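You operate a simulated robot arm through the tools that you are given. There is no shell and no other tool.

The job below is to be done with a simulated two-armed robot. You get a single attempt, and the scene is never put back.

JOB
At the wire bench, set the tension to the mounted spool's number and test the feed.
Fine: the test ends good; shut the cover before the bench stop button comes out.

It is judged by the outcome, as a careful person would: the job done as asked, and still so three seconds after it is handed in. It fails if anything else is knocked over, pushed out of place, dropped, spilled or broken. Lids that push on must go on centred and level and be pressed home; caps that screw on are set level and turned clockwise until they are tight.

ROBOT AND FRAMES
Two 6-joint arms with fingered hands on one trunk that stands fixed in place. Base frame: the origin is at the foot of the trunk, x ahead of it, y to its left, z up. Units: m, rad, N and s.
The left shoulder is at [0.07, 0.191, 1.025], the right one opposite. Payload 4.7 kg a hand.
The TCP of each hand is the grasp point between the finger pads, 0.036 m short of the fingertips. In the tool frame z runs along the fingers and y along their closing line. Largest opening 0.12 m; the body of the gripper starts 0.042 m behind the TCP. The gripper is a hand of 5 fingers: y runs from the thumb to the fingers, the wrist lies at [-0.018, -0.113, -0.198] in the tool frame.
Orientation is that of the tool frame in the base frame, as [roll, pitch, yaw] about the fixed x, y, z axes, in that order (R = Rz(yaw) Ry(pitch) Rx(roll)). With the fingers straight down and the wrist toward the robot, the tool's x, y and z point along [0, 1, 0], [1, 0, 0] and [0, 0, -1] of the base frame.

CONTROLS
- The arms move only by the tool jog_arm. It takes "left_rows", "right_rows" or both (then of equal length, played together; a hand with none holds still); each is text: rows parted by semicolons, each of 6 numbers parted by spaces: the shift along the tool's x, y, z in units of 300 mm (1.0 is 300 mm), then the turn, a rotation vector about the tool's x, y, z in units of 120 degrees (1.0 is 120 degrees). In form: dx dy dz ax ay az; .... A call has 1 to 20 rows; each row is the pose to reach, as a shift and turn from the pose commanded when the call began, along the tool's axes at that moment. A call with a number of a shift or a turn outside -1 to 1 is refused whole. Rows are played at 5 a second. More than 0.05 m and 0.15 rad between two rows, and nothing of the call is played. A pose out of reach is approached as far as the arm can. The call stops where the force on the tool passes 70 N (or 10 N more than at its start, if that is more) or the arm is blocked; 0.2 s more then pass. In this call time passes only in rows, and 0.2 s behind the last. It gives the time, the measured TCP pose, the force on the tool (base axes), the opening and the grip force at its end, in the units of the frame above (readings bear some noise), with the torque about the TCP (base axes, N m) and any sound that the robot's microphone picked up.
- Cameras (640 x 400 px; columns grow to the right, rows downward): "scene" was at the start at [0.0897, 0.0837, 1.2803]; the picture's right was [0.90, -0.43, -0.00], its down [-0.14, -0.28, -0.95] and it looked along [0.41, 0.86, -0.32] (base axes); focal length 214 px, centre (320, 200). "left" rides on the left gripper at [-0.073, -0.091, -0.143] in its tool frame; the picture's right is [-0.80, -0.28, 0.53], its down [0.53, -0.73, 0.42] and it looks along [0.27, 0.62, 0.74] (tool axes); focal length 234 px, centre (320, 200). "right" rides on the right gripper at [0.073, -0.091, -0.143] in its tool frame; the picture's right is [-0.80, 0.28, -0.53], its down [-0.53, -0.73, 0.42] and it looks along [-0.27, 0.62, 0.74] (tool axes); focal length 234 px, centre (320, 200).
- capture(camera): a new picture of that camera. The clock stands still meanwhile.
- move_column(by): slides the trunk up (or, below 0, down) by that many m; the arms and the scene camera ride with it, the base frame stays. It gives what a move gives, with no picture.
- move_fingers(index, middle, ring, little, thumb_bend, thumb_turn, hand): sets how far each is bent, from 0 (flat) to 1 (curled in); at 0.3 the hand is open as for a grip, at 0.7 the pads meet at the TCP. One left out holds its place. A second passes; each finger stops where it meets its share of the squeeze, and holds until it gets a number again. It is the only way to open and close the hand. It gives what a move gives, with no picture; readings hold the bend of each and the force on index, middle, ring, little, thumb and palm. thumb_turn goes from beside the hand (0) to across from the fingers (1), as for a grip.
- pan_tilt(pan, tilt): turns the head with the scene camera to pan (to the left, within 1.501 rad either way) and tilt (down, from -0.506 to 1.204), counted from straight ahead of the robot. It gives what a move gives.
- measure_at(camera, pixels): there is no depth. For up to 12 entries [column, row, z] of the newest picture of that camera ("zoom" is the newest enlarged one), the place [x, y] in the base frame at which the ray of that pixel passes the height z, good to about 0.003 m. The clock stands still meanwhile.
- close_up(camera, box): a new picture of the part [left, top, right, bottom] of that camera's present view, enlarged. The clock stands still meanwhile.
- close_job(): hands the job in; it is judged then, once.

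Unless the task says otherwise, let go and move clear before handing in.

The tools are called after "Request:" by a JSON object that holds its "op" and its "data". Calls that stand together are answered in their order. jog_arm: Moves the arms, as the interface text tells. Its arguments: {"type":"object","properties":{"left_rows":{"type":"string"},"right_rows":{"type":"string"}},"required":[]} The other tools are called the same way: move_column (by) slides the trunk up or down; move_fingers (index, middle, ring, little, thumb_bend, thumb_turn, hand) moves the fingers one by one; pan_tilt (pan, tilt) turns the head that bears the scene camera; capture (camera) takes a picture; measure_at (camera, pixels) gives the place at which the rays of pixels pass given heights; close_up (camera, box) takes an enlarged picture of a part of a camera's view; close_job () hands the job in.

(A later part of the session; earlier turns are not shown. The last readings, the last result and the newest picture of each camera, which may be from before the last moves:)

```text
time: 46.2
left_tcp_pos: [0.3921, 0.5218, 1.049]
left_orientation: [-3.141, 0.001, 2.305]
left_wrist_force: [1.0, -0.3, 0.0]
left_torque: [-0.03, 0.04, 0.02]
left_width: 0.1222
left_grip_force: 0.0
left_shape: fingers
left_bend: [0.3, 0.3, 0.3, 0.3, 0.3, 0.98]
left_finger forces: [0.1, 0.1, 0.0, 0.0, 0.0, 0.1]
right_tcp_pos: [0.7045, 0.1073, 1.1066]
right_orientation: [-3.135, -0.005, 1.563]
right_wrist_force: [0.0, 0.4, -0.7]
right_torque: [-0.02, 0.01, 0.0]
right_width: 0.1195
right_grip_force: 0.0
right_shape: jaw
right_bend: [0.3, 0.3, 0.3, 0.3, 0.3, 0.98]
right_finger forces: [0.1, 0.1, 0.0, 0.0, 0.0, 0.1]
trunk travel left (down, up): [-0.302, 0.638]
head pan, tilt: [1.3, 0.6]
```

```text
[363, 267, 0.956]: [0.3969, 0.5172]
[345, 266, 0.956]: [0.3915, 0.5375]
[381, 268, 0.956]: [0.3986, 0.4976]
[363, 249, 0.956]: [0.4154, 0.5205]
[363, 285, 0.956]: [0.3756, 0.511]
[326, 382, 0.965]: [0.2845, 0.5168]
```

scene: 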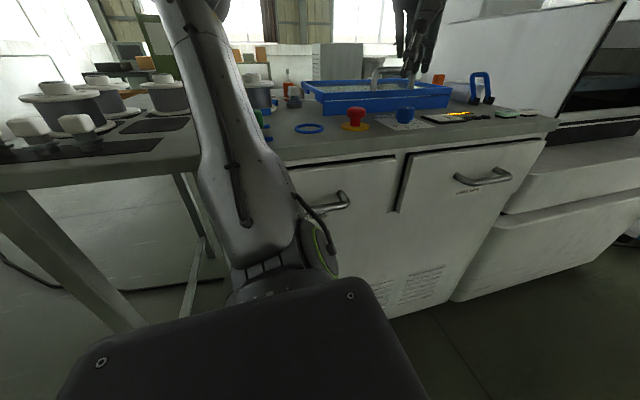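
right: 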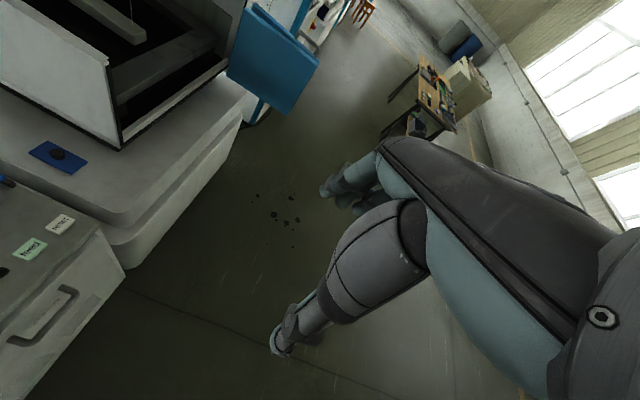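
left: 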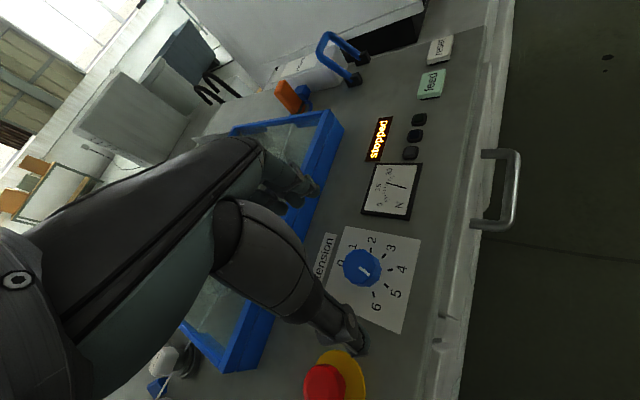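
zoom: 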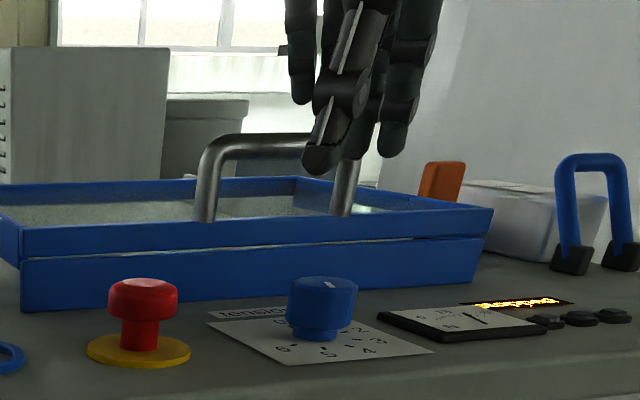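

The knob centre is about (0.395, 0.521). I'll descend to TCP z≈0.972 with the open hand around the knob.

Request:
{"op": "jog_arm", "data": {"left_rows": "-0.009 0.005 0.09 0 0 0; -0.009 0.005 0.17 0 0 0; -0.009 0.005 0.22 0 0 0; -0.009 0.005 0.257 0 0 0"}}

Request:
{"op": "close_up", "data": {"camera": "scene", "box": [330, 50, 460, 145]}}

Request:
{"op": "capture", "data": {"camera": "left"}}

```text
time: 47.2
left_tcp_pos: [0.3886, 0.5046, 0.9925]
left_orientation: [3.119, -0.014, 2.306]
left_wrist_force: [-0.4, 0.6, -0.8]
left_torque: [-0.01, 0.01, 0.02]
left_width: 0.1218
left_grip_force: 0.0
left_shape: fingers
left_bend: [0.3, 0.3, 0.3, 0.3, 0.3, 0.98]
left_finger forces: [0.0, 0.0, 0.0, 0.0, 0.0, 0.0]
right_tcp_pos: [0.6986, 0.0884, 1.114]
right_orientation: [-3.138, -0.026, 1.56]
right_wrist_force: [-1.5, 0.7, 2.6]
right_torque: [-0.07, -0.07, -0.02]
right_width: 0.1199
right_grip_force: 0.0
right_shape: jaw
right_bend: [0.3, 0.3, 0.3, 0.3, 0.3, 0.98]
right_finger forces: [0.0, 0.0, 0.1, 0.0, 0.0, 0.0]
trunk travel left (down, up): [-0.302, 0.638]
head pan, tilt: [1.3, 0.6]
```

```text
4.21 times, centred on (395, 98) of scene
```

zoom: 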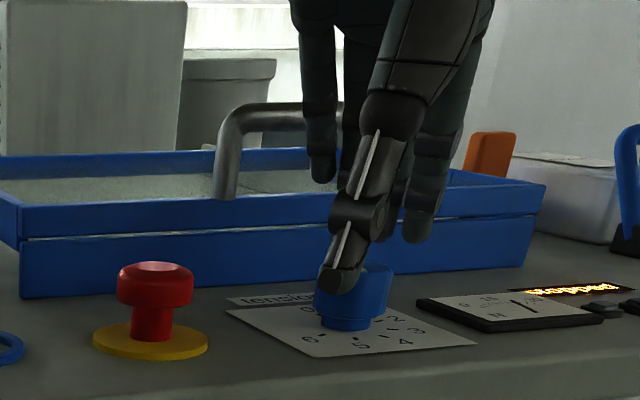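

```text
taken
```

left: 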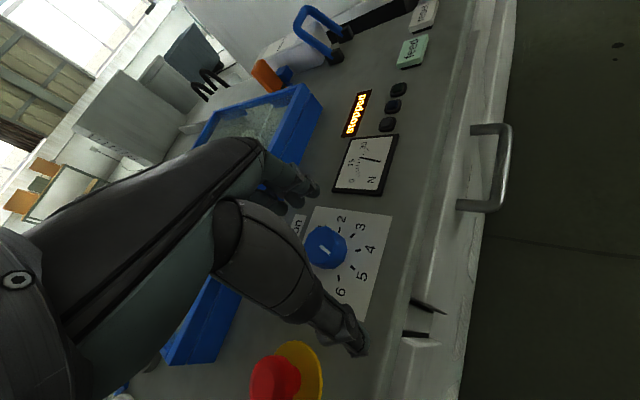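

The right hand's reading shifted too (0.019 m) and the left stopped short: some part of the left arm is pressing on something and shoving the trunk. I'll back up immediately to the previous pose.

Request:
{"op": "jog_arm", "data": {"left_rows": "0 0 -0.09 0 0 0; 0 0 -0.18 0 0 0; 0 0 -0.257 0 0 0"}}

Request:
{"op": "pan_tilt", "data": {"pan": 1.0, "tilt": 0.9}}

Request:
{"op": "capture", "data": {"camera": "scene"}}

Request:
{"op": "capture", "data": {"camera": "right"}}

```text
time: 48.0
left_tcp_pos: [0.397, 0.5196, 1.0517]
left_orientation: [3.141, 0.0, 2.302]
left_wrist_force: [0.7, -0.6, 0.5]
left_torque: [-0.03, 0.03, 0.0]
left_width: 0.122
left_grip_force: 0.0
left_shape: fingers
left_bend: [0.3, 0.3, 0.3, 0.3, 0.3, 0.98]
left_finger forces: [0.0, 0.0, 0.0, 0.0, 0.1, 0.1]
right_tcp_pos: [0.7036, 0.107, 1.1059]
right_orientation: [-3.132, -0.004, 1.565]
right_wrist_force: [0.0, 0.0, -0.6]
right_torque: [0.02, 0.15, -0.01]
right_width: 0.12
right_grip_force: 0.1
right_shape: jaw
right_bend: [0.3, 0.3, 0.3, 0.3, 0.3, 0.98]
right_finger forces: [0.0, 0.1, 0.0, 0.0, 0.0, 0.0]
trunk travel left (down, up): [-0.302, 0.638]
head pan, tilt: [1.3, 0.6]
```

```text
time: 48.8
left_tcp_pos: [0.3959, 0.523, 1.0516]
left_orientation: [3.141, 0.002, 2.304]
left_wrist_force: [-0.2, 0.5, 0.1]
left_torque: [-0.03, 0.02, 0.03]
left_width: 0.1222
left_grip_force: 0.1
left_shape: fingers
left_bend: [0.3, 0.3, 0.3, 0.3, 0.3, 0.98]
left_finger forces: [0.0, 0.0, 0.0, 0.1, 0.0, 0.0]
right_tcp_pos: [0.7042, 0.1071, 1.106]
right_orientation: [-3.132, -0.007, 1.562]
right_wrist_force: [0.7, 0.1, 0.7]
right_torque: [0.0, -0.01, 0.0]
right_width: 0.1198
right_grip_force: 0.0
right_shape: jaw
right_bend: [0.3, 0.3, 0.3, 0.3, 0.3, 0.98]
right_finger forces: [0.0, 0.0, 0.1, 0.1, 0.0, 0.0]
trunk travel left (down, up): [-0.302, 0.638]
head pan, tilt: [1.0, 0.901]
```

```text
taken
```

scene: 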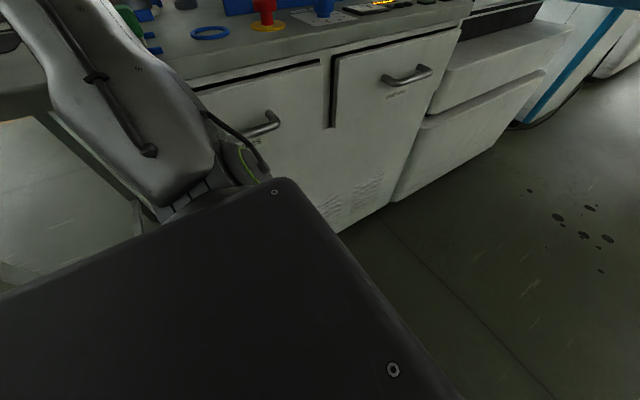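

```text
taken
```

right: 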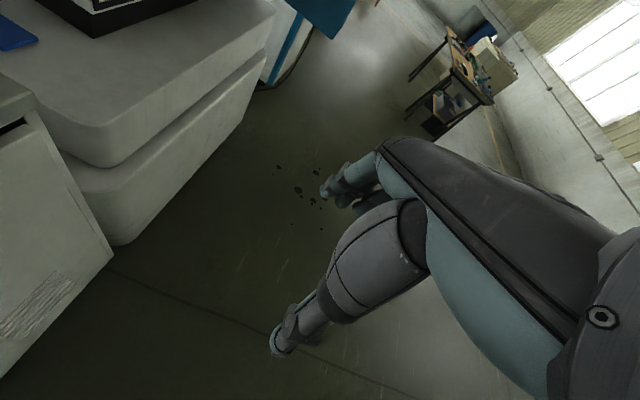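

Backed off; the right hand's reading is back to normal, so nothing stays displaced — the low shoulder made the upper arm press on the bench edge. I'll raise the trunk 0.1 m again and approach the dial with the wrist on the +x side instead (yaw ≈4.4), which keeps the arm farther from the bench edge.

Request:
{"op": "move_column", "data": {"by": 0.1}}

Request:
{"op": "jog_arm", "data": {"left_rows": "0.04 0.038 0 0 0 -0.067; 0.08 0.076 0 0 0 -0.134; 0.12 0.114 0 0 0 -0.2; 0.16 0.152 0 0 0 -0.267; 0.2 0.19 0 0 0 -0.334; 0.231 0.227 0 0 0 -0.4"}}

Request:
{"op": "pan_tilt", "data": {"pan": 1.2, "tilt": 0.6}}

Request:
{"op": "capture", "data": {"camera": "scene"}}

```text
time: 50.1
left_tcp_pos: [0.3957, 0.5205, 1.1519]
left_orientation: [3.141, 0.0, 2.304]
left_wrist_force: [0.0, 0.2, -0.2]
left_torque: [-0.01, 0.0, -0.02]
left_width: 0.1219
left_grip_force: 0.0
left_shape: fingers
left_bend: [0.3, 0.3, 0.3, 0.3, 0.3, 0.98]
left_finger forces: [0.0, 0.0, 0.0, 0.0, 0.0, 0.0]
right_tcp_pos: [0.7038, 0.1077, 1.2058]
right_orientation: [-3.133, -0.006, 1.563]
right_wrist_force: [0.2, -0.1, -0.3]
right_torque: [-0.01, -0.01, 0.02]
right_width: 0.1197
right_grip_force: 0.1
right_shape: jaw
right_bend: [0.3, 0.3, 0.3, 0.3, 0.3, 0.98]
right_finger forces: [0.0, 0.0, 0.0, 0.0, 0.1, 0.0]
trunk travel left (down, up): [-0.402, 0.538]
head pan, tilt: [1.0, 0.901]
```

```text
time: 51.5
left_tcp_pos: [0.4016, 0.6182, 1.1528]
left_orientation: [3.142, -0.001, -3.141]
left_wrist_force: [-0.6, 0.0, -0.7]
left_torque: [0.03, 0.0, -0.01]
left_width: 0.1222
left_grip_force: 0.1
left_shape: fingers
left_bend: [0.3, 0.3, 0.3, 0.3, 0.3, 0.98]
left_finger forces: [0.0, 0.0, 0.1, 0.0, 0.1, 0.1]
right_tcp_pos: [0.7045, 0.1071, 1.2063]
right_orientation: [-3.135, -0.006, 1.561]
right_wrist_force: [0.8, -0.8, 0.3]
right_torque: [0.01, 0.02, 0.0]
right_width: 0.1197
right_grip_force: 0.1
right_shape: jaw
right_bend: [0.3, 0.3, 0.3, 0.3, 0.3, 0.98]
right_finger forces: [0.0, 0.0, 0.0, 0.0, 0.0, 0.0]
trunk travel left (down, up): [-0.402, 0.538]
head pan, tilt: [1.0, 0.901]
```

```text
time: 52.3
left_tcp_pos: [0.4006, 0.6179, 1.1549]
left_orientation: [3.142, -0.001, 3.14]
left_wrist_force: [-0.1, -0.1, 0.7]
left_torque: [0.0, -0.01, 0.02]
left_width: 0.1219
left_grip_force: 0.0
left_shape: fingers
left_bend: [0.3, 0.3, 0.3, 0.3, 0.3, 0.98]
left_finger forces: [0.0, 0.1, 0.0, 0.1, 0.0, 0.0]
right_tcp_pos: [0.7031, 0.1071, 1.2064]
right_orientation: [-3.136, -0.006, 1.562]
right_wrist_force: [-0.6, 0.5, 0.0]
right_torque: [-0.01, 0.0, -0.03]
right_width: 0.1199
right_grip_force: 0.1
right_shape: jaw
right_bend: [0.3, 0.3, 0.3, 0.3, 0.3, 0.98]
right_finger forces: [0.1, 0.0, 0.0, 0.1, 0.0, 0.0]
trunk travel left (down, up): [-0.402, 0.538]
head pan, tilt: [1.201, 0.6]
```

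```text
taken
```

scene: 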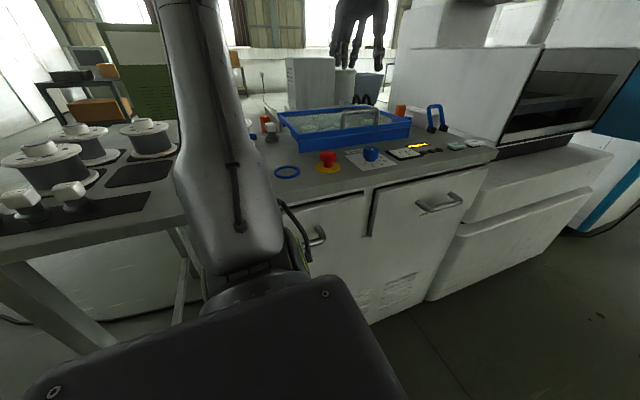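

Everything in place. Now rotate toward yaw 4.4 while drifting to (0.395, 0.56).

Request:
{"op": "jog_arm", "data": {"left_rows": "0.002 -0.02 0 0 0 -0.067; 0.004 -0.04 0 0 0 -0.134; 0.006 -0.06 0 0 0 -0.2; 0.009 -0.085 0 0 0 -0.267; 0.011 -0.107 0 0 0 -0.334; 0.013 -0.129 0 0 0 -0.4; 0.015 -0.15 0 0 0 -0.467; 0.018 -0.17 0 0 0 -0.534; 0.02 -0.193 0 0 0 -0.6"}}

Request:
{"op": "capture", "data": {"camera": "left"}}

Request:
{"op": "capture", "data": {"camera": "scene"}}

```text
time: 54.3
left_tcp_pos: [0.3651, 0.5861, 1.0511]
left_orientation: [-3.132, 0.006, -1.887]
left_wrist_force: [0.0, -0.1, 0.0]
left_torque: [0.01, 0.0, 0.05]
left_width: 0.1221
left_grip_force: 0.1
left_shape: fingers
left_bend: [0.3, 0.3, 0.3, 0.3, 0.3, 0.98]
left_finger forces: [0.0, 0.0, 0.0, 0.0, 0.1, 0.0]
left hand out of reach, approached as far as the arm can: row 1, 2, 3, 4, 5, 6, 7, 8, 9
right_tcp_pos: [0.7034, 0.1071, 1.2069]
right_orientation: [-3.135, -0.005, 1.562]
right_wrist_force: [0.5, 0.1, 0.6]
right_torque: [0.0, -0.03, -0.02]
right_width: 0.1196
right_grip_force: 0.0
right_shape: jaw
right_bend: [0.3, 0.3, 0.3, 0.3, 0.3, 0.98]
right_finger forces: [0.2, 0.0, 0.1, 0.0, 0.0, 0.0]
trunk travel left (down, up): [-0.402, 0.538]
head pan, tilt: [1.201, 0.6]
```

```text
taken
```

left: 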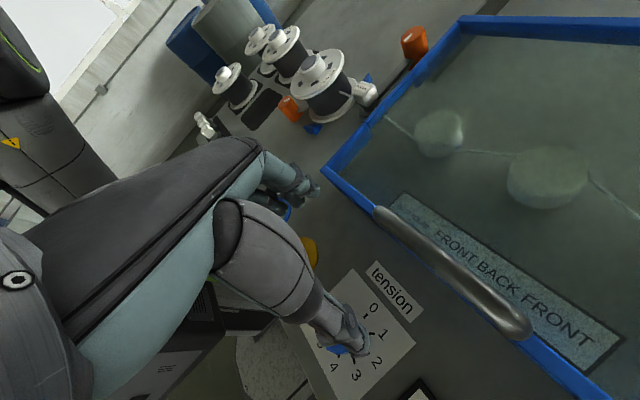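

```text
taken
```

scene: 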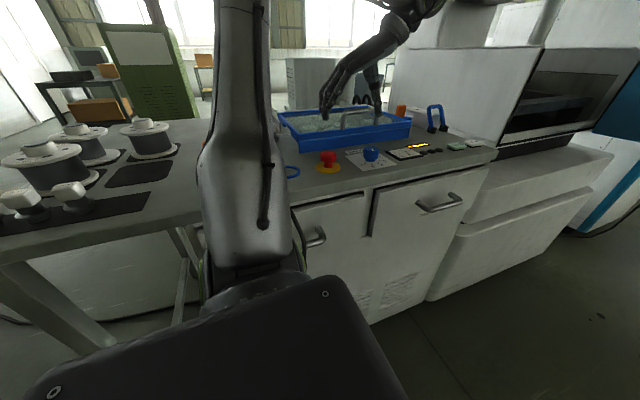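

The hand sank to z≈1.05 on its way (reach ceiling at this yaw) but touches nothing (0 N). I'll move it off the cover, toward the dial at (0.395, 0.521), same height.

Request:
{"op": "jog_arm", "data": {"left_rows": "0.06 -0.055 0 0 0 0; 0.12 -0.11 0 0 0 0; 0.175 -0.162 0 0 0 0"}}

Request:
{"op": "capture", "data": {"camera": "left"}}

Request:
{"op": "capture", "data": {"camera": "scene"}}

```text
time: 55.1
left_tcp_pos: [0.3496, 0.5557, 1.0347]
left_orientation: [-3.139, -0.001, -1.885]
left_wrist_force: [0.4, -0.4, 0.6]
left_torque: [-0.01, -0.02, -0.02]
left_width: 0.1222
left_grip_force: 0.1
left_shape: fingers
left_bend: [0.3, 0.3, 0.3, 0.3, 0.3, 0.98]
left_finger forces: [0.0, 0.0, 0.0, 0.1, 0.0, 0.1]
left hand out of reach, approached as far as the arm can: row 1, 2, 3
right_tcp_pos: [0.7034, 0.1066, 1.2069]
right_orientation: [-3.135, -0.004, 1.562]
right_wrist_force: [0.5, -0.8, -0.4]
right_torque: [0.03, 0.02, 0.01]
right_width: 0.1198
right_grip_force: 0.0
right_shape: jaw
right_bend: [0.3, 0.3, 0.3, 0.3, 0.3, 0.98]
right_finger forces: [0.0, 0.0, 0.0, 0.0, 0.1, 0.1]
trunk travel left (down, up): [-0.402, 0.538]
head pan, tilt: [1.201, 0.6]
```

```text
taken
```

left: 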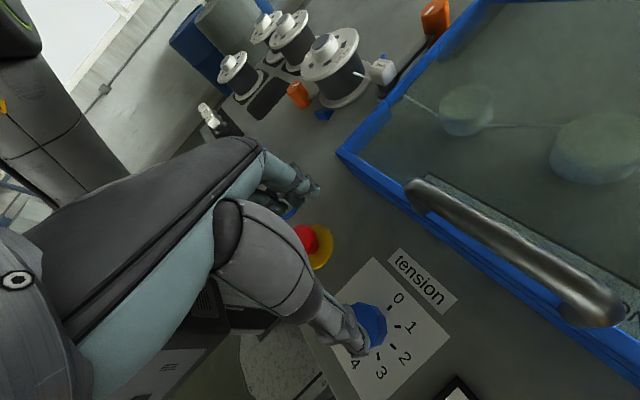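

```text
taken
```

scene: 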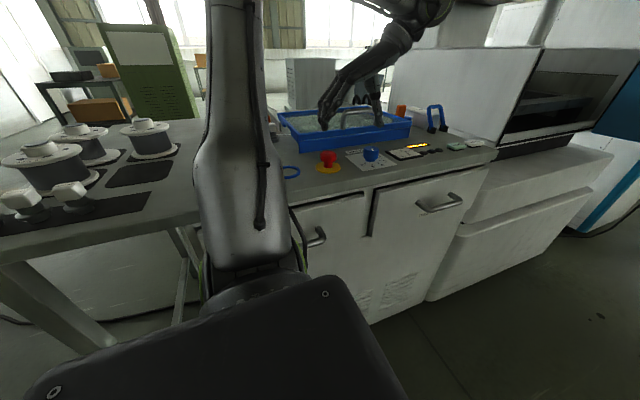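

This yaw runs into a limit as well (x went backwards). I'll retrace: rotate back toward yaw ≈3.4 while rising, in a first cautious step that stays in front of the cover.

Request:
{"op": "jog_arm", "data": {"left_rows": "0 -0.02 -0.05 0 0 0.06; 0 -0.04 -0.1 0 0 0.12; 0 -0.06 -0.15 0 0 0.18; 0 -0.06 -0.2 0 0 0.24; 0 -0.06 -0.25 0 0 0.3"}}

```text
time: 56.3
left_tcp_pos: [0.3441, 0.5722, 1.0978]
left_orientation: [-3.141, 0.003, -2.517]
left_wrist_force: [0.3, 1.0, -0.3]
left_torque: [0.03, 0.02, 0.0]
left_width: 0.1219
left_grip_force: 0.0
left_shape: fingers
left_bend: [0.3, 0.3, 0.3, 0.3, 0.3, 0.98]
left_finger forces: [0.0, 0.1, 0.1, 0.1, 0.0, 0.0]
left hand out of reach, approached as far as the arm can: row 1, 2, 3, 4, 5
right_tcp_pos: [0.703, 0.1052, 1.2069]
right_orientation: [-3.134, -0.004, 1.564]
right_wrist_force: [-0.4, 0.1, -0.1]
right_torque: [-0.03, 0.01, 0.03]
right_width: 0.1194
right_grip_force: 0.0
right_shape: jaw
right_bend: [0.3, 0.3, 0.3, 0.3, 0.3, 0.98]
right_finger forces: [0.0, 0.0, 0.0, 0.1, 0.0, 0.0]
trunk travel left (down, up): [-0.402, 0.538]
head pan, tilt: [1.201, 0.6]
```

Request:
{"op": "jog_arm", "data": {"left_rows": "-0.023 0.008 -0.05 0 0 0.06; -0.046 0.016 -0.09 0 0 0.12; -0.07 0.025 -0.12 0 0 0.18; -0.09 0.034 -0.133 0 0 0.24; -0.113 0.042 -0.133 0 0 0.3"}}

Request:
{"op": "capture", "data": {"camera": "left"}}

```text
time: 57.5
left_tcp_pos: [0.3641, 0.6026, 1.1363]
left_orientation: [3.14, -0.001, 3.139]
left_wrist_force: [0.2, 0.7, -0.3]
left_torque: [-0.01, 0.06, 0.0]
left_width: 0.1218
left_grip_force: 0.1
left_shape: fingers
left_bend: [0.3, 0.3, 0.3, 0.3, 0.3, 0.98]
left_finger forces: [0.1, 0.0, 0.0, 0.0, 0.0, 0.1]
right_tcp_pos: [0.7036, 0.1089, 1.2065]
right_orientation: [-3.133, -0.005, 1.563]
right_wrist_force: [0.4, 1.3, 0.0]
right_torque: [-0.01, -0.03, 0.01]
right_width: 0.1198
right_grip_force: 0.0
right_shape: jaw
right_bend: [0.3, 0.3, 0.3, 0.3, 0.3, 0.98]
right_finger forces: [0.1, 0.0, 0.0, 0.0, 0.0, 0.0]
trunk travel left (down, up): [-0.402, 0.538]
head pan, tilt: [1.201, 0.6]
```

```text
taken
```

left: 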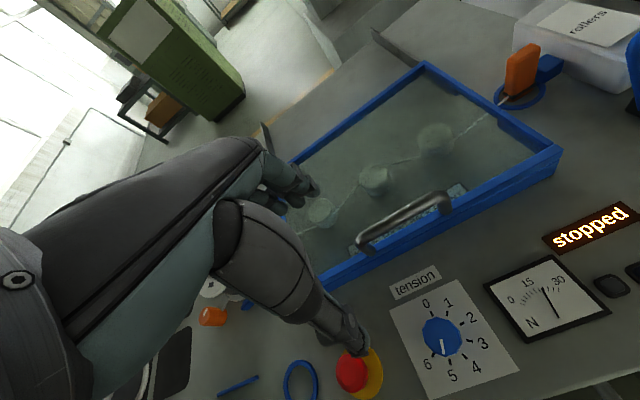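

Clear and in reach. Now to the dial at yaw ≈2.3 with the trunk at this higher setting, then test the descent in small steps.

Request:
{"op": "jog_arm", "data": {"left_rows": "-0.017 -0.045 0 0 0 0.067; -0.034 -0.09 0 0 0 0.134; -0.05 -0.135 0 0 0 0.2; -0.067 -0.18 0 0 0 0.267; -0.085 -0.225 0 0 0 0.334; -0.103 -0.27 0 0 0 0.4"}}

Request:
{"op": "jog_arm", "data": {"left_rows": "0 0 0.08 0 0 0; 0 0 0.16 0 0 0; 0 0 0.24 0 0 0"}}

Request:
{"op": "capture", "data": {"camera": "left"}}

Request:
{"op": "capture", "data": {"camera": "scene"}}

```text
time: 58.9
left_tcp_pos: [0.3967, 0.5197, 1.1393]
left_orientation: [3.14, 0.0, 2.302]
left_wrist_force: [0.4, -1.0, -0.5]
left_torque: [0.0, 0.01, -0.02]
left_width: 0.1222
left_grip_force: 0.0
left_shape: fingers
left_bend: [0.3, 0.3, 0.3, 0.3, 0.3, 0.98]
left_finger forces: [0.1, 0.0, 0.0, 0.1, 0.0, 0.0]
right_tcp_pos: [0.7044, 0.107, 1.207]
right_orientation: [-3.134, -0.007, 1.562]
right_wrist_force: [-0.3, -0.7, -0.1]
right_torque: [-0.03, -0.03, 0.01]
right_width: 0.1197
right_grip_force: 0.0
right_shape: jaw
right_bend: [0.3, 0.3, 0.3, 0.3, 0.3, 0.98]
right_finger forces: [0.1, 0.0, 0.1, 0.0, 0.0, 0.1]
trunk travel left (down, up): [-0.402, 0.538]
head pan, tilt: [1.201, 0.6]
```

```text
time: 59.7
left_tcp_pos: [0.3973, 0.5229, 1.0644]
left_orientation: [3.141, -0.001, 2.303]
left_wrist_force: [-0.1, 0.1, -0.9]
left_torque: [-0.02, 0.01, -0.02]
left_width: 0.1219
left_grip_force: 0.0
left_shape: fingers
left_bend: [0.3, 0.3, 0.3, 0.3, 0.3, 0.98]
left_finger forces: [0.0, 0.1, 0.0, 0.0, 0.0, 0.0]
right_tcp_pos: [0.7047, 0.1087, 1.2058]
right_orientation: [-3.132, -0.004, 1.562]
right_wrist_force: [0.4, 0.3, -0.2]
right_torque: [-0.02, 0.01, 0.01]
right_width: 0.1197
right_grip_force: 0.1
right_shape: jaw
right_bend: [0.3, 0.3, 0.3, 0.3, 0.3, 0.98]
right_finger forces: [0.1, 0.1, 0.1, 0.0, 0.0, 0.1]
trunk travel left (down, up): [-0.402, 0.538]
head pan, tilt: [1.201, 0.6]
```

```text
taken
```

left: 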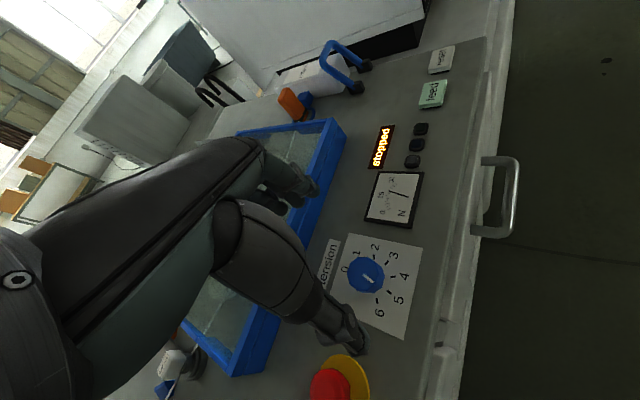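

```text
taken
```

scene: 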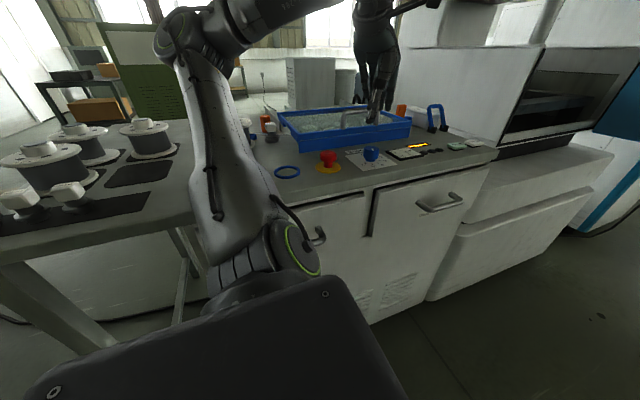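

In reach without complaints. I'll keep descending in small steps, watching the right hand's reading for any trunk shove.

Request:
{"op": "jog_arm", "data": {"left_rows": "0 0 0.05 0 0 0; 0 0 0.1 0 0 0; 0 0 0.15 0 0 0"}}

Request:
{"op": "capture", "data": {"camera": "scene"}}

```text
time: 60.5
left_tcp_pos: [0.4076, 0.5116, 1.0185]
left_orientation: [-3.141, -0.001, 2.303]
left_wrist_force: [-0.6, 0.0, -0.7]
left_torque: [-0.01, 0.04, 0.0]
left_width: 0.1219
left_grip_force: 0.1
left_shape: fingers
left_bend: [0.3, 0.3, 0.3, 0.3, 0.3, 0.98]
left_finger forces: [0.0, 0.0, 0.0, 0.0, 0.0, 0.1]
left hand out of reach, approached as far as the arm can: row 2, 3
right_tcp_pos: [0.7048, 0.1086, 1.2053]
right_orientation: [-3.133, -0.003, 1.562]
right_wrist_force: [-0.1, -0.4, -0.3]
right_torque: [-0.01, 0.04, 0.0]
right_width: 0.1196
right_grip_force: 0.1
right_shape: jaw
right_bend: [0.3, 0.3, 0.3, 0.3, 0.3, 0.98]
right_finger forces: [0.1, 0.0, 0.0, 0.0, 0.0, 0.0]
trunk travel left (down, up): [-0.402, 0.538]
head pan, tilt: [1.201, 0.6]
```

```text
taken
```

scene: 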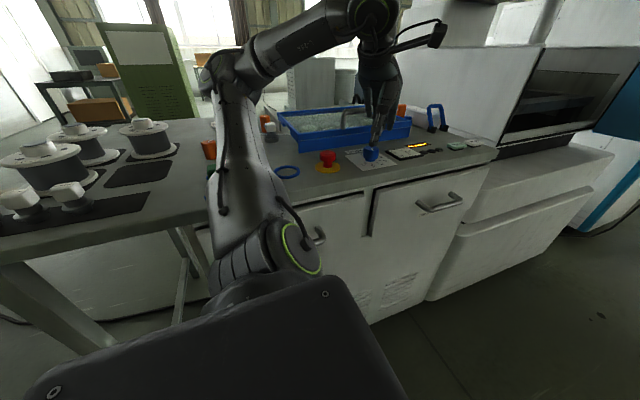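

The inner reach limit shows at z≈1.03 for this yaw. A hand yaw around 1.1 (wrist toward −x/+y) puts the wrist farther from the shoulder, so I'll rise a little and rotate there, then re-test.

Request:
{"op": "jog_arm", "data": {"left_rows": "0 0 -0.1 0 0 0; 0 0 -0.2 0 0 0; 0 0 -0.27 0 0 0"}}

Request:
{"op": "jog_arm", "data": {"left_rows": "0.003 0 0 0 0 0.064; 0.006 0 0 0 0 0.128; 0.01 0 0 0 0 0.191; 0.013 0 0 0 0 0.255; 0.017 0 0 0 0 0.319; 0.02 0 0 0 0 0.382; 0.024 0 0 0 0 0.446; 0.028 0 0 0 0 0.51; 0.032 0 0 0 0 0.573"}}

Request:
{"op": "capture", "data": {"camera": "left"}}

Request:
{"op": "capture", "data": {"camera": "scene"}}

```text
time: 61.3
left_tcp_pos: [0.406, 0.5061, 1.1014]
left_orientation: [3.14, 0.0, 2.302]
left_wrist_force: [-0.1, 0.7, 0.2]
left_torque: [0.04, -0.01, -0.02]
left_width: 0.1219
left_grip_force: 0.0
left_shape: fingers
left_bend: [0.3, 0.3, 0.3, 0.3, 0.3, 0.98]
left_finger forces: [0.0, 0.1, 0.0, 0.0, 0.0, 0.0]
right_tcp_pos: [0.7032, 0.1049, 1.2071]
right_orientation: [-3.134, -0.004, 1.561]
right_wrist_force: [-0.9, 0.2, 0.4]
right_torque: [0.01, -0.03, -0.01]
right_width: 0.12
right_grip_force: 0.1
right_shape: jaw
right_bend: [0.3, 0.3, 0.3, 0.3, 0.3, 0.98]
right_finger forces: [0.0, 0.0, 0.0, 0.0, 0.0, 0.1]
trunk travel left (down, up): [-0.402, 0.538]
head pan, tilt: [1.201, 0.6]
```

```text
time: 63.3
left_tcp_pos: [0.4191, 0.5016, 1.1173]
left_orientation: [-3.137, 0.003, 1.102]
left_wrist_force: [1.8, 0.9, -0.7]
left_torque: [-0.04, 0.1, 0.03]
left_width: 0.1223
left_grip_force: 0.1
left_shape: fingers
left_bend: [0.3, 0.3, 0.3, 0.3, 0.3, 0.98]
left_finger forces: [0.1, 0.1, 0.1, 0.1, 0.0, 0.0]
left hand out of reach, approached as far as the arm can: row 4, 5, 6, 7, 8, 9
right_tcp_pos: [0.7082, 0.1091, 1.2034]
right_orientation: [-3.129, -0.004, 1.56]
right_wrist_force: [1.8, 0.5, -1.1]
right_torque: [-0.03, 0.13, 0.02]
right_width: 0.1196
right_grip_force: 0.0
right_shape: jaw
right_bend: [0.3, 0.3, 0.3, 0.3, 0.3, 0.98]
right_finger forces: [0.0, 0.0, 0.1, 0.1, 0.0, 0.0]
trunk travel left (down, up): [-0.402, 0.538]
head pan, tilt: [1.201, 0.6]
```

```text
taken
```

left: 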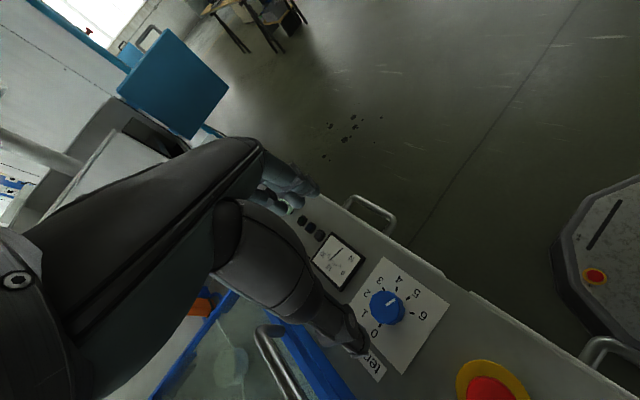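

```text
taken
```

scene: 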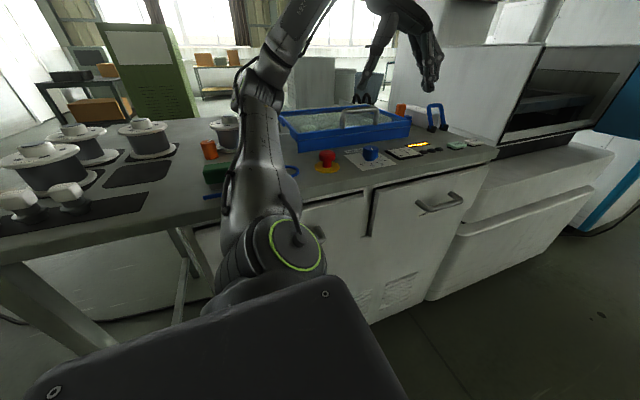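

Yaw 1.1 is at the reach edge too. From the data, the arm works as a ring around a point well behind the wrist: with yaw ≈4.1–4.5 it needs a *higher* trunk (shoulder ≈1.03) rather than lower. I'll rotate back first, then raise the trunk.

Request:
{"op": "jog_arm", "data": {"left_rows": "-0.01 0 0 0 0 -0.064; -0.02 0 0 0 0 -0.128; -0.03 0 0 0 0 -0.191; -0.03 0 0 0 0 -0.255; -0.03 0 0 0 0 -0.319; -0.03 0 0 0 0 -0.382; -0.03 0 0 0 0 -0.446; -0.03 0 0 0 0 -0.51; -0.03 0 0 0 0 -0.573"}}

Request:
{"op": "move_column", "data": {"by": 0.1}}

Request:
{"op": "capture", "data": {"camera": "scene"}}

```text
time: 65.3
left_tcp_pos: [0.3771, 0.5276, 1.0835]
left_orientation: [3.139, 0.001, 2.306]
left_wrist_force: [-0.4, 0.1, 0.2]
left_torque: [-0.03, -0.05, 0.0]
left_width: 0.1224
left_grip_force: 0.0
left_shape: fingers
left_bend: [0.3, 0.3, 0.3, 0.3, 0.3, 0.98]
left_finger forces: [0.1, 0.1, 0.0, 0.1, 0.0, 0.0]
left hand out of reach, approached as far as the arm can: row 5, 6, 7, 8, 9
right_tcp_pos: [0.7044, 0.1067, 1.2076]
right_orientation: [-3.134, -0.005, 1.563]
right_wrist_force: [-0.1, -0.9, -0.3]
right_torque: [-0.03, -0.01, -0.01]
right_width: 0.1197
right_grip_force: 0.1
right_shape: jaw
right_bend: [0.3, 0.3, 0.3, 0.3, 0.3, 0.98]
right_finger forces: [0.1, 0.0, 0.0, 0.0, 0.0, 0.0]
trunk travel left (down, up): [-0.402, 0.538]
head pan, tilt: [1.201, 0.6]
```

```text
time: 66.6
left_tcp_pos: [0.3757, 0.5285, 1.1826]
left_orientation: [3.14, 0.003, 2.303]
left_wrist_force: [0.4, -0.3, -0.8]
left_torque: [-0.02, -0.01, 0.01]
left_width: 0.1222
left_grip_force: 0.1
left_shape: fingers
left_bend: [0.3, 0.3, 0.3, 0.3, 0.3, 0.98]
left_finger forces: [0.0, 0.0, 0.0, 0.1, 0.0, 0.0]
right_tcp_pos: [0.7039, 0.1081, 1.3061]
right_orientation: [-3.134, -0.004, 1.56]
right_wrist_force: [0.4, -0.5, 0.2]
right_torque: [0.01, 0.0, -0.01]
right_width: 0.1199
right_grip_force: 0.1
right_shape: jaw
right_bend: [0.3, 0.3, 0.3, 0.3, 0.3, 0.98]
right_finger forces: [0.1, 0.1, 0.0, 0.0, 0.1, 0.1]
trunk travel left (down, up): [-0.502, 0.438]
head pan, tilt: [1.201, 0.6]
```

```text
taken
```

scene: 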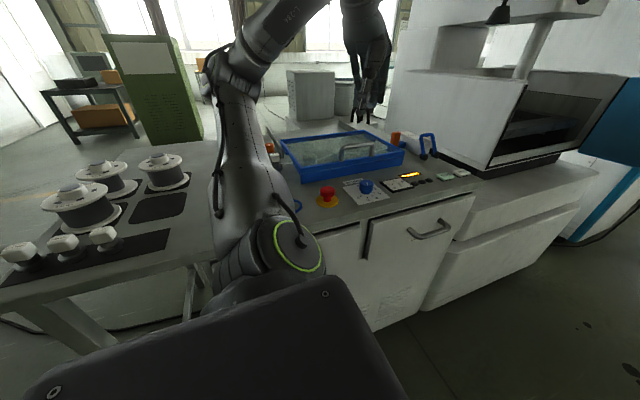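

Trunk raised (shoulder ≈1.025). Now swing via (0.40, 0.60) yaw π.

Request:
{"op": "jog_arm", "data": {"left_rows": "0.02 0.036 0.017 0 0 -0.067; 0.04 0.073 0.033 0 0 -0.134; 0.06 0.11 0.05 0 0 -0.2; 0.08 0.146 0.067 0 0 -0.267; 0.1 0.183 0.083 0 0 -0.334; 0.123 0.219 0.1 0 0 -0.4"}}

Request:
{"op": "capture", "data": {"camera": "scene"}}

```text
time: 68.0
left_tcp_pos: [0.4018, 0.5986, 1.1531]
left_orientation: [3.142, 0.002, -3.14]
left_wrist_force: [-0.8, 0.4, -0.2]
left_torque: [-0.03, 0.03, 0.0]
left_width: 0.1222
left_grip_force: 0.0
left_shape: fingers
left_bend: [0.3, 0.3, 0.3, 0.3, 0.3, 0.98]
left_finger forces: [0.1, 0.0, 0.0, 0.0, 0.0, 0.0]
right_tcp_pos: [0.7043, 0.1067, 1.3065]
right_orientation: [-3.137, -0.005, 1.562]
right_wrist_force: [-0.5, -0.5, 0.4]
right_torque: [0.0, -0.01, -0.03]
right_width: 0.1197
right_grip_force: 0.0
right_shape: jaw
right_bend: [0.3, 0.3, 0.3, 0.3, 0.3, 0.98]
right_finger forces: [0.0, 0.1, 0.0, 0.0, 0.0, 0.0]
trunk travel left (down, up): [-0.502, 0.438]
head pan, tilt: [1.201, 0.6]
```

```text
taken
```

scene: 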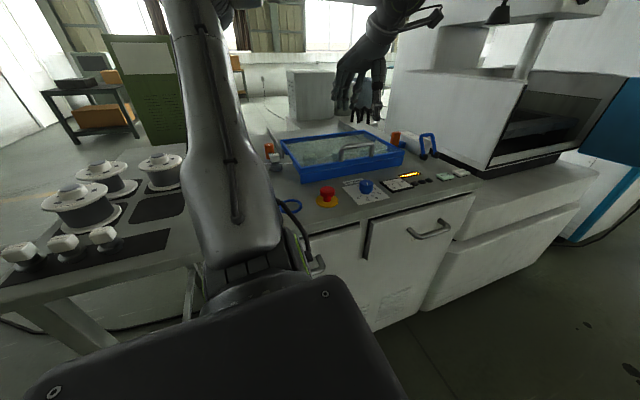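

Clean. Now rotate toward yaw 4.5 near (0.395, 0.57, 1.10).

Request:
{"op": "jog_arm", "data": {"left_rows": "0.002 -0.01 0.015 0 0 -0.065; 0.004 -0.02 0.03 0 0 -0.13; 0.007 -0.03 0.045 0 0 -0.195; 0.009 -0.04 0.06 0 0 -0.26; 0.011 -0.05 0.08 0 0 -0.325; 0.014 -0.06 0.1 0 0 -0.39; 0.016 -0.07 0.115 0 0 -0.455; 0.018 -0.08 0.13 0 0 -0.52; 0.02 -0.09 0.15 0 0 -0.585; 0.023 -0.1 0.167 0 0 -0.65"}}

Request:
{"op": "capture", "data": {"camera": "scene"}}

Request:
{"op": "capture", "data": {"camera": "left"}}

```text
time: 70.2
left_tcp_pos: [0.3777, 0.5804, 1.0979]
left_orientation: [-3.139, -0.001, -1.777]
left_wrist_force: [1.1, -1.4, 0.7]
left_torque: [-0.03, 0.02, 0.03]
left_width: 0.1223
left_grip_force: 0.2
left_shape: fingers
left_bend: [0.3, 0.3, 0.3, 0.3, 0.3, 0.98]
left_finger forces: [0.0, 0.0, 0.0, 0.1, 0.1, 0.0]
left hand out of reach, approached as far as the arm can: row 4, 5, 6, 7, 8, 9, 10
right_tcp_pos: [0.703, 0.1064, 1.3064]
right_orientation: [-3.135, -0.006, 1.561]
right_wrist_force: [0.8, -0.4, 0.7]
right_torque: [0.03, 0.0, -0.01]
right_width: 0.1196
right_grip_force: 0.2
right_shape: jaw
right_bend: [0.3, 0.3, 0.3, 0.3, 0.3, 0.98]
right_finger forces: [0.0, 0.0, 0.1, 0.0, 0.1, 0.0]
trunk travel left (down, up): [-0.502, 0.438]
head pan, tilt: [1.201, 0.6]
```

```text
taken
```

scene: 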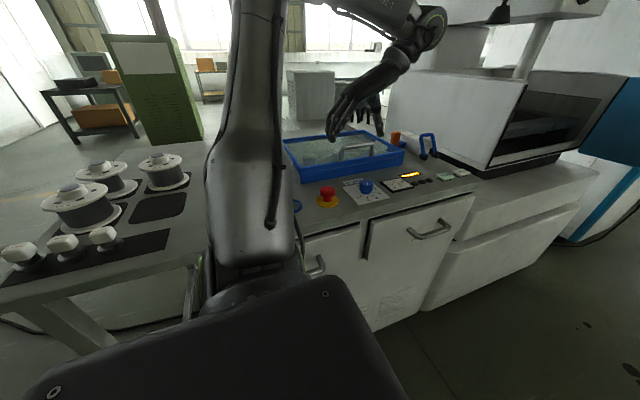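

```text
taken
```

left: 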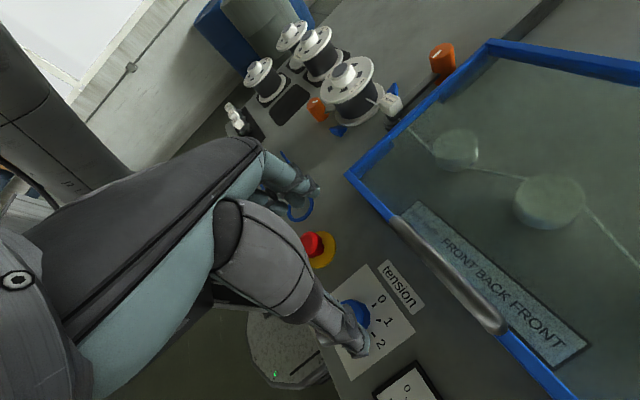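

Better: z held at 1.098. Now glide over the dial to (0.395, 0.5215, 1.04).

Request:
{"op": "jog_arm", "data": {"left_rows": "0.06 -0.032 0.06 0 0 0; 0.12 -0.064 0.13 0 0 0; 0.181 -0.096 0.2 0 0 0"}}

Request:
{"op": "capture", "data": {"camera": "left"}}

Request:
{"op": "capture", "data": {"camera": "scene"}}

```text
time: 71.0
left_tcp_pos: [0.364, 0.5425, 1.0361]
left_orientation: [-3.138, -0.001, -1.78]
left_wrist_force: [0.1, 0.6, -0.8]
left_torque: [0.0, 0.01, 0.01]
left_width: 0.1222
left_grip_force: 0.1
left_shape: fingers
left_bend: [0.3, 0.3, 0.3, 0.3, 0.3, 0.98]
left_finger forces: [0.0, 0.1, 0.1, 0.0, 0.0, 0.0]
left hand out of reach, approached as far as the arm can: row 1, 2, 3
right_tcp_pos: [0.7028, 0.107, 1.3064]
right_orientation: [-3.134, -0.005, 1.562]
right_wrist_force: [0.6, -0.2, 0.0]
right_torque: [-0.02, -0.04, 0.04]
right_width: 0.1199
right_grip_force: 0.0
right_shape: jaw
right_bend: [0.3, 0.3, 0.3, 0.3, 0.3, 0.98]
right_finger forces: [0.1, 0.0, 0.0, 0.0, 0.1, 0.0]
trunk travel left (down, up): [-0.502, 0.438]
head pan, tilt: [1.201, 0.6]
```

```text
taken
```

left: 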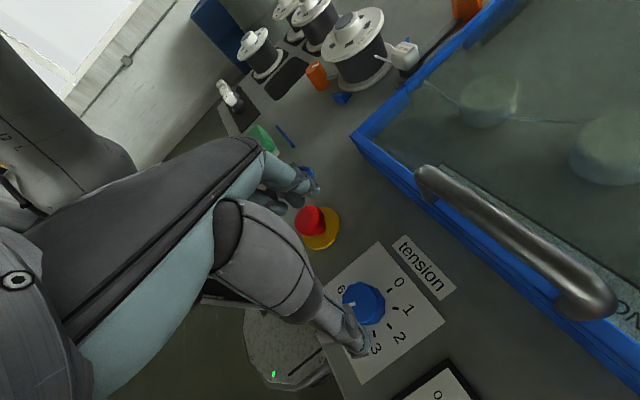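

```text
taken
```

scene: 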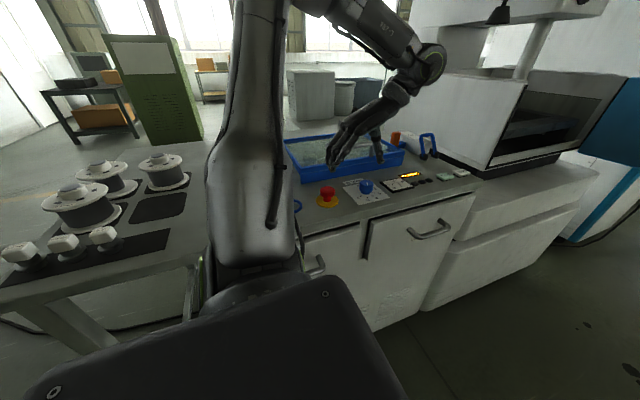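

At this yaw the arm is still ~3 cm short in x, so that's a joint limit. I'll go back to yaw ≈π and test instead how low the hand can go over the dial with yaw ≈2.9.

Request:
{"op": "jog_arm", "data": {"left_rows": "-0.02 -0.01 -0.05 0 0 0.065; -0.05 -0.02 -0.1 0 0 0.13; -0.08 -0.03 -0.15 0 0 0.195; -0.11 -0.04 -0.2 0 0 0.26; -0.14 -0.05 -0.25 0 0 0.325; -0.17 -0.06 -0.3 0 0 0.39; -0.19 -0.065 -0.34 0 0 0.455; -0.2 -0.07 -0.36 0 0 0.52; -0.2 -0.075 -0.37 0 0 0.585; -0.2 -0.08 -0.38 0 0 0.65"}}

Request:
{"op": "move_column", "data": {"by": -0.1}}

Request:
{"op": "capture", "data": {"camera": "scene"}}

```text
time: 73.2
left_tcp_pos: [0.3995, 0.5963, 1.1492]
left_orientation: [3.141, 0.002, 3.139]
left_wrist_force: [-0.4, -0.1, -0.3]
left_torque: [-0.06, -0.03, -0.01]
left_width: 0.1223
left_grip_force: 0.0
left_shape: fingers
left_bend: [0.3, 0.3, 0.3, 0.3, 0.3, 0.98]
left_finger forces: [0.0, 0.0, 0.1, 0.0, 0.1, 0.0]
left hand out of reach, approached as far as the arm can: row 1, 2, 3, 4
right_tcp_pos: [0.7027, 0.1079, 1.3071]
right_orientation: [-3.134, -0.003, 1.563]
right_wrist_force: [-0.9, 0.4, -0.3]
right_torque: [-0.04, 0.0, 0.02]
right_width: 0.1199
right_grip_force: 0.0
right_shape: jaw
right_bend: [0.3, 0.3, 0.3, 0.3, 0.3, 0.98]
right_finger forces: [0.0, 0.0, 0.0, 0.0, 0.1, 0.1]
trunk travel left (down, up): [-0.502, 0.438]
head pan, tilt: [1.201, 0.6]
```

```text
time: 74.6
left_tcp_pos: [0.3991, 0.5944, 1.0498]
left_orientation: [-3.14, 0.003, 3.137]
left_wrist_force: [-0.3, -0.3, 0.1]
left_torque: [0.0, 0.02, -0.01]
left_width: 0.1222
left_grip_force: 0.0
left_shape: fingers
left_bend: [0.3, 0.3, 0.3, 0.3, 0.3, 0.98]
left_finger forces: [0.0, 0.0, 0.1, 0.0, 0.0, 0.0]
right_tcp_pos: [0.7038, 0.1075, 1.2074]
right_orientation: [-3.134, -0.004, 1.562]
right_wrist_force: [-1.1, 0.5, 0.3]
right_torque: [-0.02, 0.03, 0.0]
right_width: 0.1198
right_grip_force: 0.0
right_shape: jaw
right_bend: [0.3, 0.3, 0.3, 0.3, 0.3, 0.98]
right_finger forces: [0.0, 0.0, 0.0, 0.0, 0.0, 0.0]
trunk travel left (down, up): [-0.402, 0.538]
head pan, tilt: [1.201, 0.6]
```

```text
taken
```

scene: 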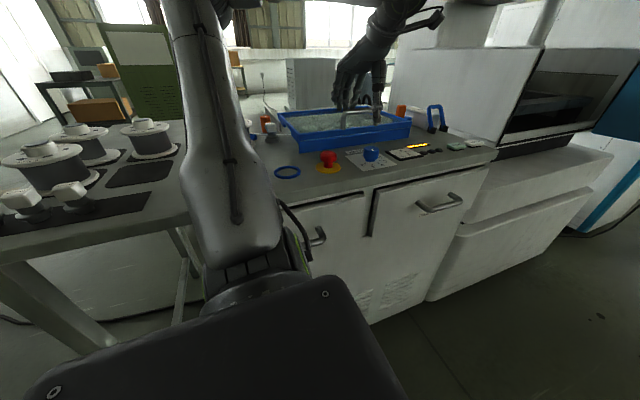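

The fingertips are near the handle's height, so I'll first rise 6 cm, then move over the dial with yaw ≈2.9, then test descending.

Request:
{"op": "jog_arm", "data": {"left_rows": "0 0 -0.1 0 0 0; 0 0 -0.2 0 0 0; 0.004 -0.08 -0.2 0 0 0.03; 0.008 -0.16 -0.2 0 0 0.06; 0.013 -0.24 -0.2 0 0 0.115"}}

Request:
{"op": "jog_arm", "data": {"left_rows": "0 0 0.07 0 0 0; 0 0 0.14 0 0 0; 0 0 0.2 0 0 0"}}

```text
time: 75.8
left_tcp_pos: [0.387, 0.5324, 1.1073]
left_orientation: [-3.142, 0.004, 2.899]
left_wrist_force: [0.3, 0.2, 1.0]
left_torque: [0.01, -0.04, 0.03]
left_width: 0.1226
left_grip_force: 0.0
left_shape: fingers
left_bend: [0.3, 0.3, 0.3, 0.3, 0.3, 0.98]
left_finger forces: [0.1, 0.0, 0.1, 0.0, 0.0, 0.0]
left hand out of reach, approached as far as the arm can: row 4, 5
right_tcp_pos: [0.7039, 0.1065, 1.2076]
right_orientation: [-3.136, -0.007, 1.564]
right_wrist_force: [0.3, -0.4, 0.6]
right_torque: [0.02, -0.02, -0.01]
right_width: 0.1197
right_grip_force: 0.1
right_shape: jaw
right_bend: [0.3, 0.3, 0.3, 0.3, 0.3, 0.98]
right_finger forces: [0.1, 0.1, 0.1, 0.1, 0.0, 0.1]
trunk travel left (down, up): [-0.402, 0.538]
head pan, tilt: [1.201, 0.6]
```

```text
time: 76.6
left_tcp_pos: [0.389, 0.5334, 1.046]
left_orientation: [-3.141, 0.002, 2.9]
left_wrist_force: [-0.7, -0.4, -0.4]
left_torque: [-0.01, 0.05, 0.02]
left_width: 0.1224
left_grip_force: 0.0
left_shape: fingers
left_bend: [0.3, 0.3, 0.3, 0.3, 0.3, 0.98]
left_finger forces: [0.0, 0.0, 0.1, 0.1, 0.1, 0.1]
right_tcp_pos: [0.704, 0.1068, 1.2066]
right_orientation: [-3.135, -0.004, 1.562]
right_wrist_force: [-0.4, 1.9, -0.2]
right_torque: [0.0, -0.02, 0.0]
right_width: 0.1199
right_grip_force: 0.1
right_shape: jaw
right_bend: [0.3, 0.3, 0.3, 0.3, 0.3, 0.98]
right_finger forces: [0.0, 0.0, 0.0, 0.0, 0.1, 0.0]
trunk travel left (down, up): [-0.402, 0.538]
head pan, tilt: [1.201, 0.6]
```

Lower is now in reach at yaw 2.9. I'll centre on the knob and go to z≈1.0 in steps.

Request:
{"op": "jog_arm", "data": {"left_rows": "-0.029 -0.034 0.04 0 0 0; -0.029 -0.034 0.08 0 0 0; -0.029 -0.034 0.12 0 0 0; -0.029 -0.034 0.153 0 0 0"}}

Request:
{"op": "capture", "data": {"camera": "scene"}}

Request:
{"op": "capture", "data": {"camera": "left"}}

```text
time: 77.6
left_tcp_pos: [0.3949, 0.5206, 1.0]
left_orientation: [-3.141, 0.002, 2.899]
left_wrist_force: [0.9, -0.3, 0.3]
left_torque: [-0.04, 0.0, -0.02]
left_width: 0.1224
left_grip_force: 0.0
left_shape: fingers
left_bend: [0.3, 0.3, 0.3, 0.3, 0.3, 0.98]
left_finger forces: [0.1, 0.0, 0.1, 0.0, 0.0, 0.0]
right_tcp_pos: [0.7046, 0.1078, 1.2056]
right_orientation: [-3.134, -0.005, 1.563]
right_wrist_force: [0.6, 0.4, 0.1]
right_torque: [0.03, -0.01, 0.0]
right_width: 0.12
right_grip_force: 0.0
right_shape: jaw
right_bend: [0.3, 0.3, 0.3, 0.3, 0.3, 0.98]
right_finger forces: [0.1, 0.1, 0.0, 0.0, 0.0, 0.0]
trunk travel left (down, up): [-0.402, 0.538]
head pan, tilt: [1.201, 0.6]
```

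```text
taken
```

scene: 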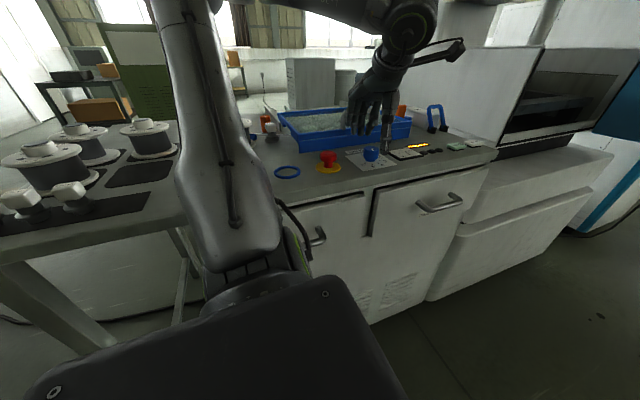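

```text
taken
```

left: 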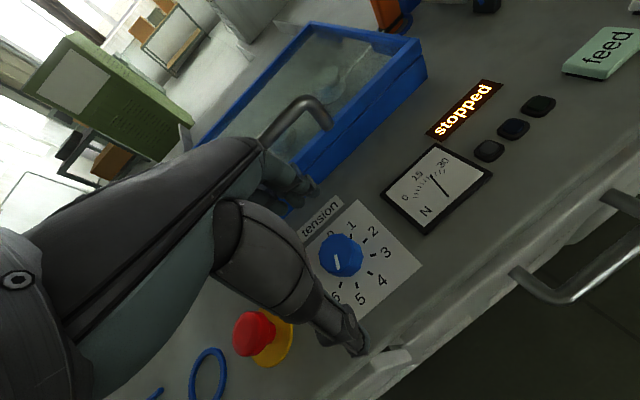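

Reached z=1.0 over the knob with no complaints. Continue to z≈0.972.

Request:
{"op": "jog_arm", "data": {"left_rows": "0 0 0.03 0 0 0; 0 0 0.06 0 0 0; 0 0 0.093 0 0 0"}}

Request:
{"op": "close_up", "data": {"camera": "scene", "box": [310, 70, 450, 190]}}

Request:
{"op": "capture", "data": {"camera": "left"}}

```text
time: 78.4
left_tcp_pos: [0.3952, 0.5202, 0.9712]
left_orientation: [3.141, 0.001, 2.899]
left_wrist_force: [0.2, -0.6, -0.5]
left_torque: [0.0, -0.02, 0.0]
left_width: 0.1223
left_grip_force: 0.1
left_shape: fingers
left_bend: [0.3, 0.3, 0.3, 0.3, 0.3, 0.98]
left_finger forces: [0.1, 0.1, 0.0, 0.0, 0.1, 0.0]
right_tcp_pos: [0.704, 0.1071, 1.2065]
right_orientation: [-3.133, -0.005, 1.561]
right_wrist_force: [0.1, -0.3, -0.1]
right_torque: [-0.02, 0.0, -0.03]
right_width: 0.1197
right_grip_force: 0.0
right_shape: jaw
right_bend: [0.3, 0.3, 0.3, 0.3, 0.3, 0.98]
right_finger forces: [0.0, 0.0, 0.0, 0.1, 0.0, 0.0]
trunk travel left (down, up): [-0.402, 0.538]
head pan, tilt: [1.201, 0.6]
```

```text
3.33 times, centred on (380, 130) of scene
```

zoom: 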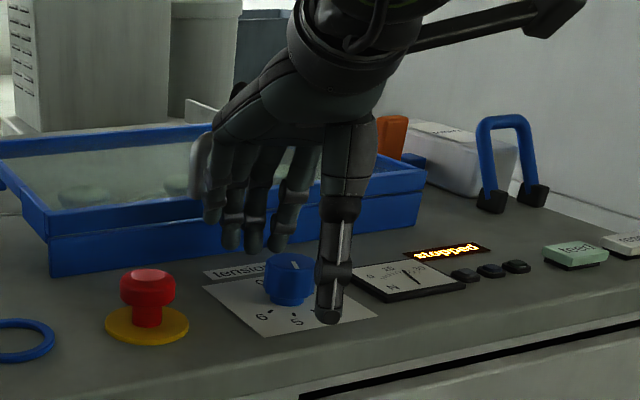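

```text
taken
```

left: 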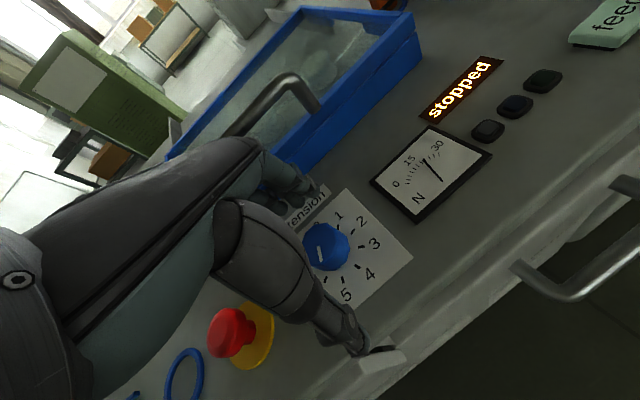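

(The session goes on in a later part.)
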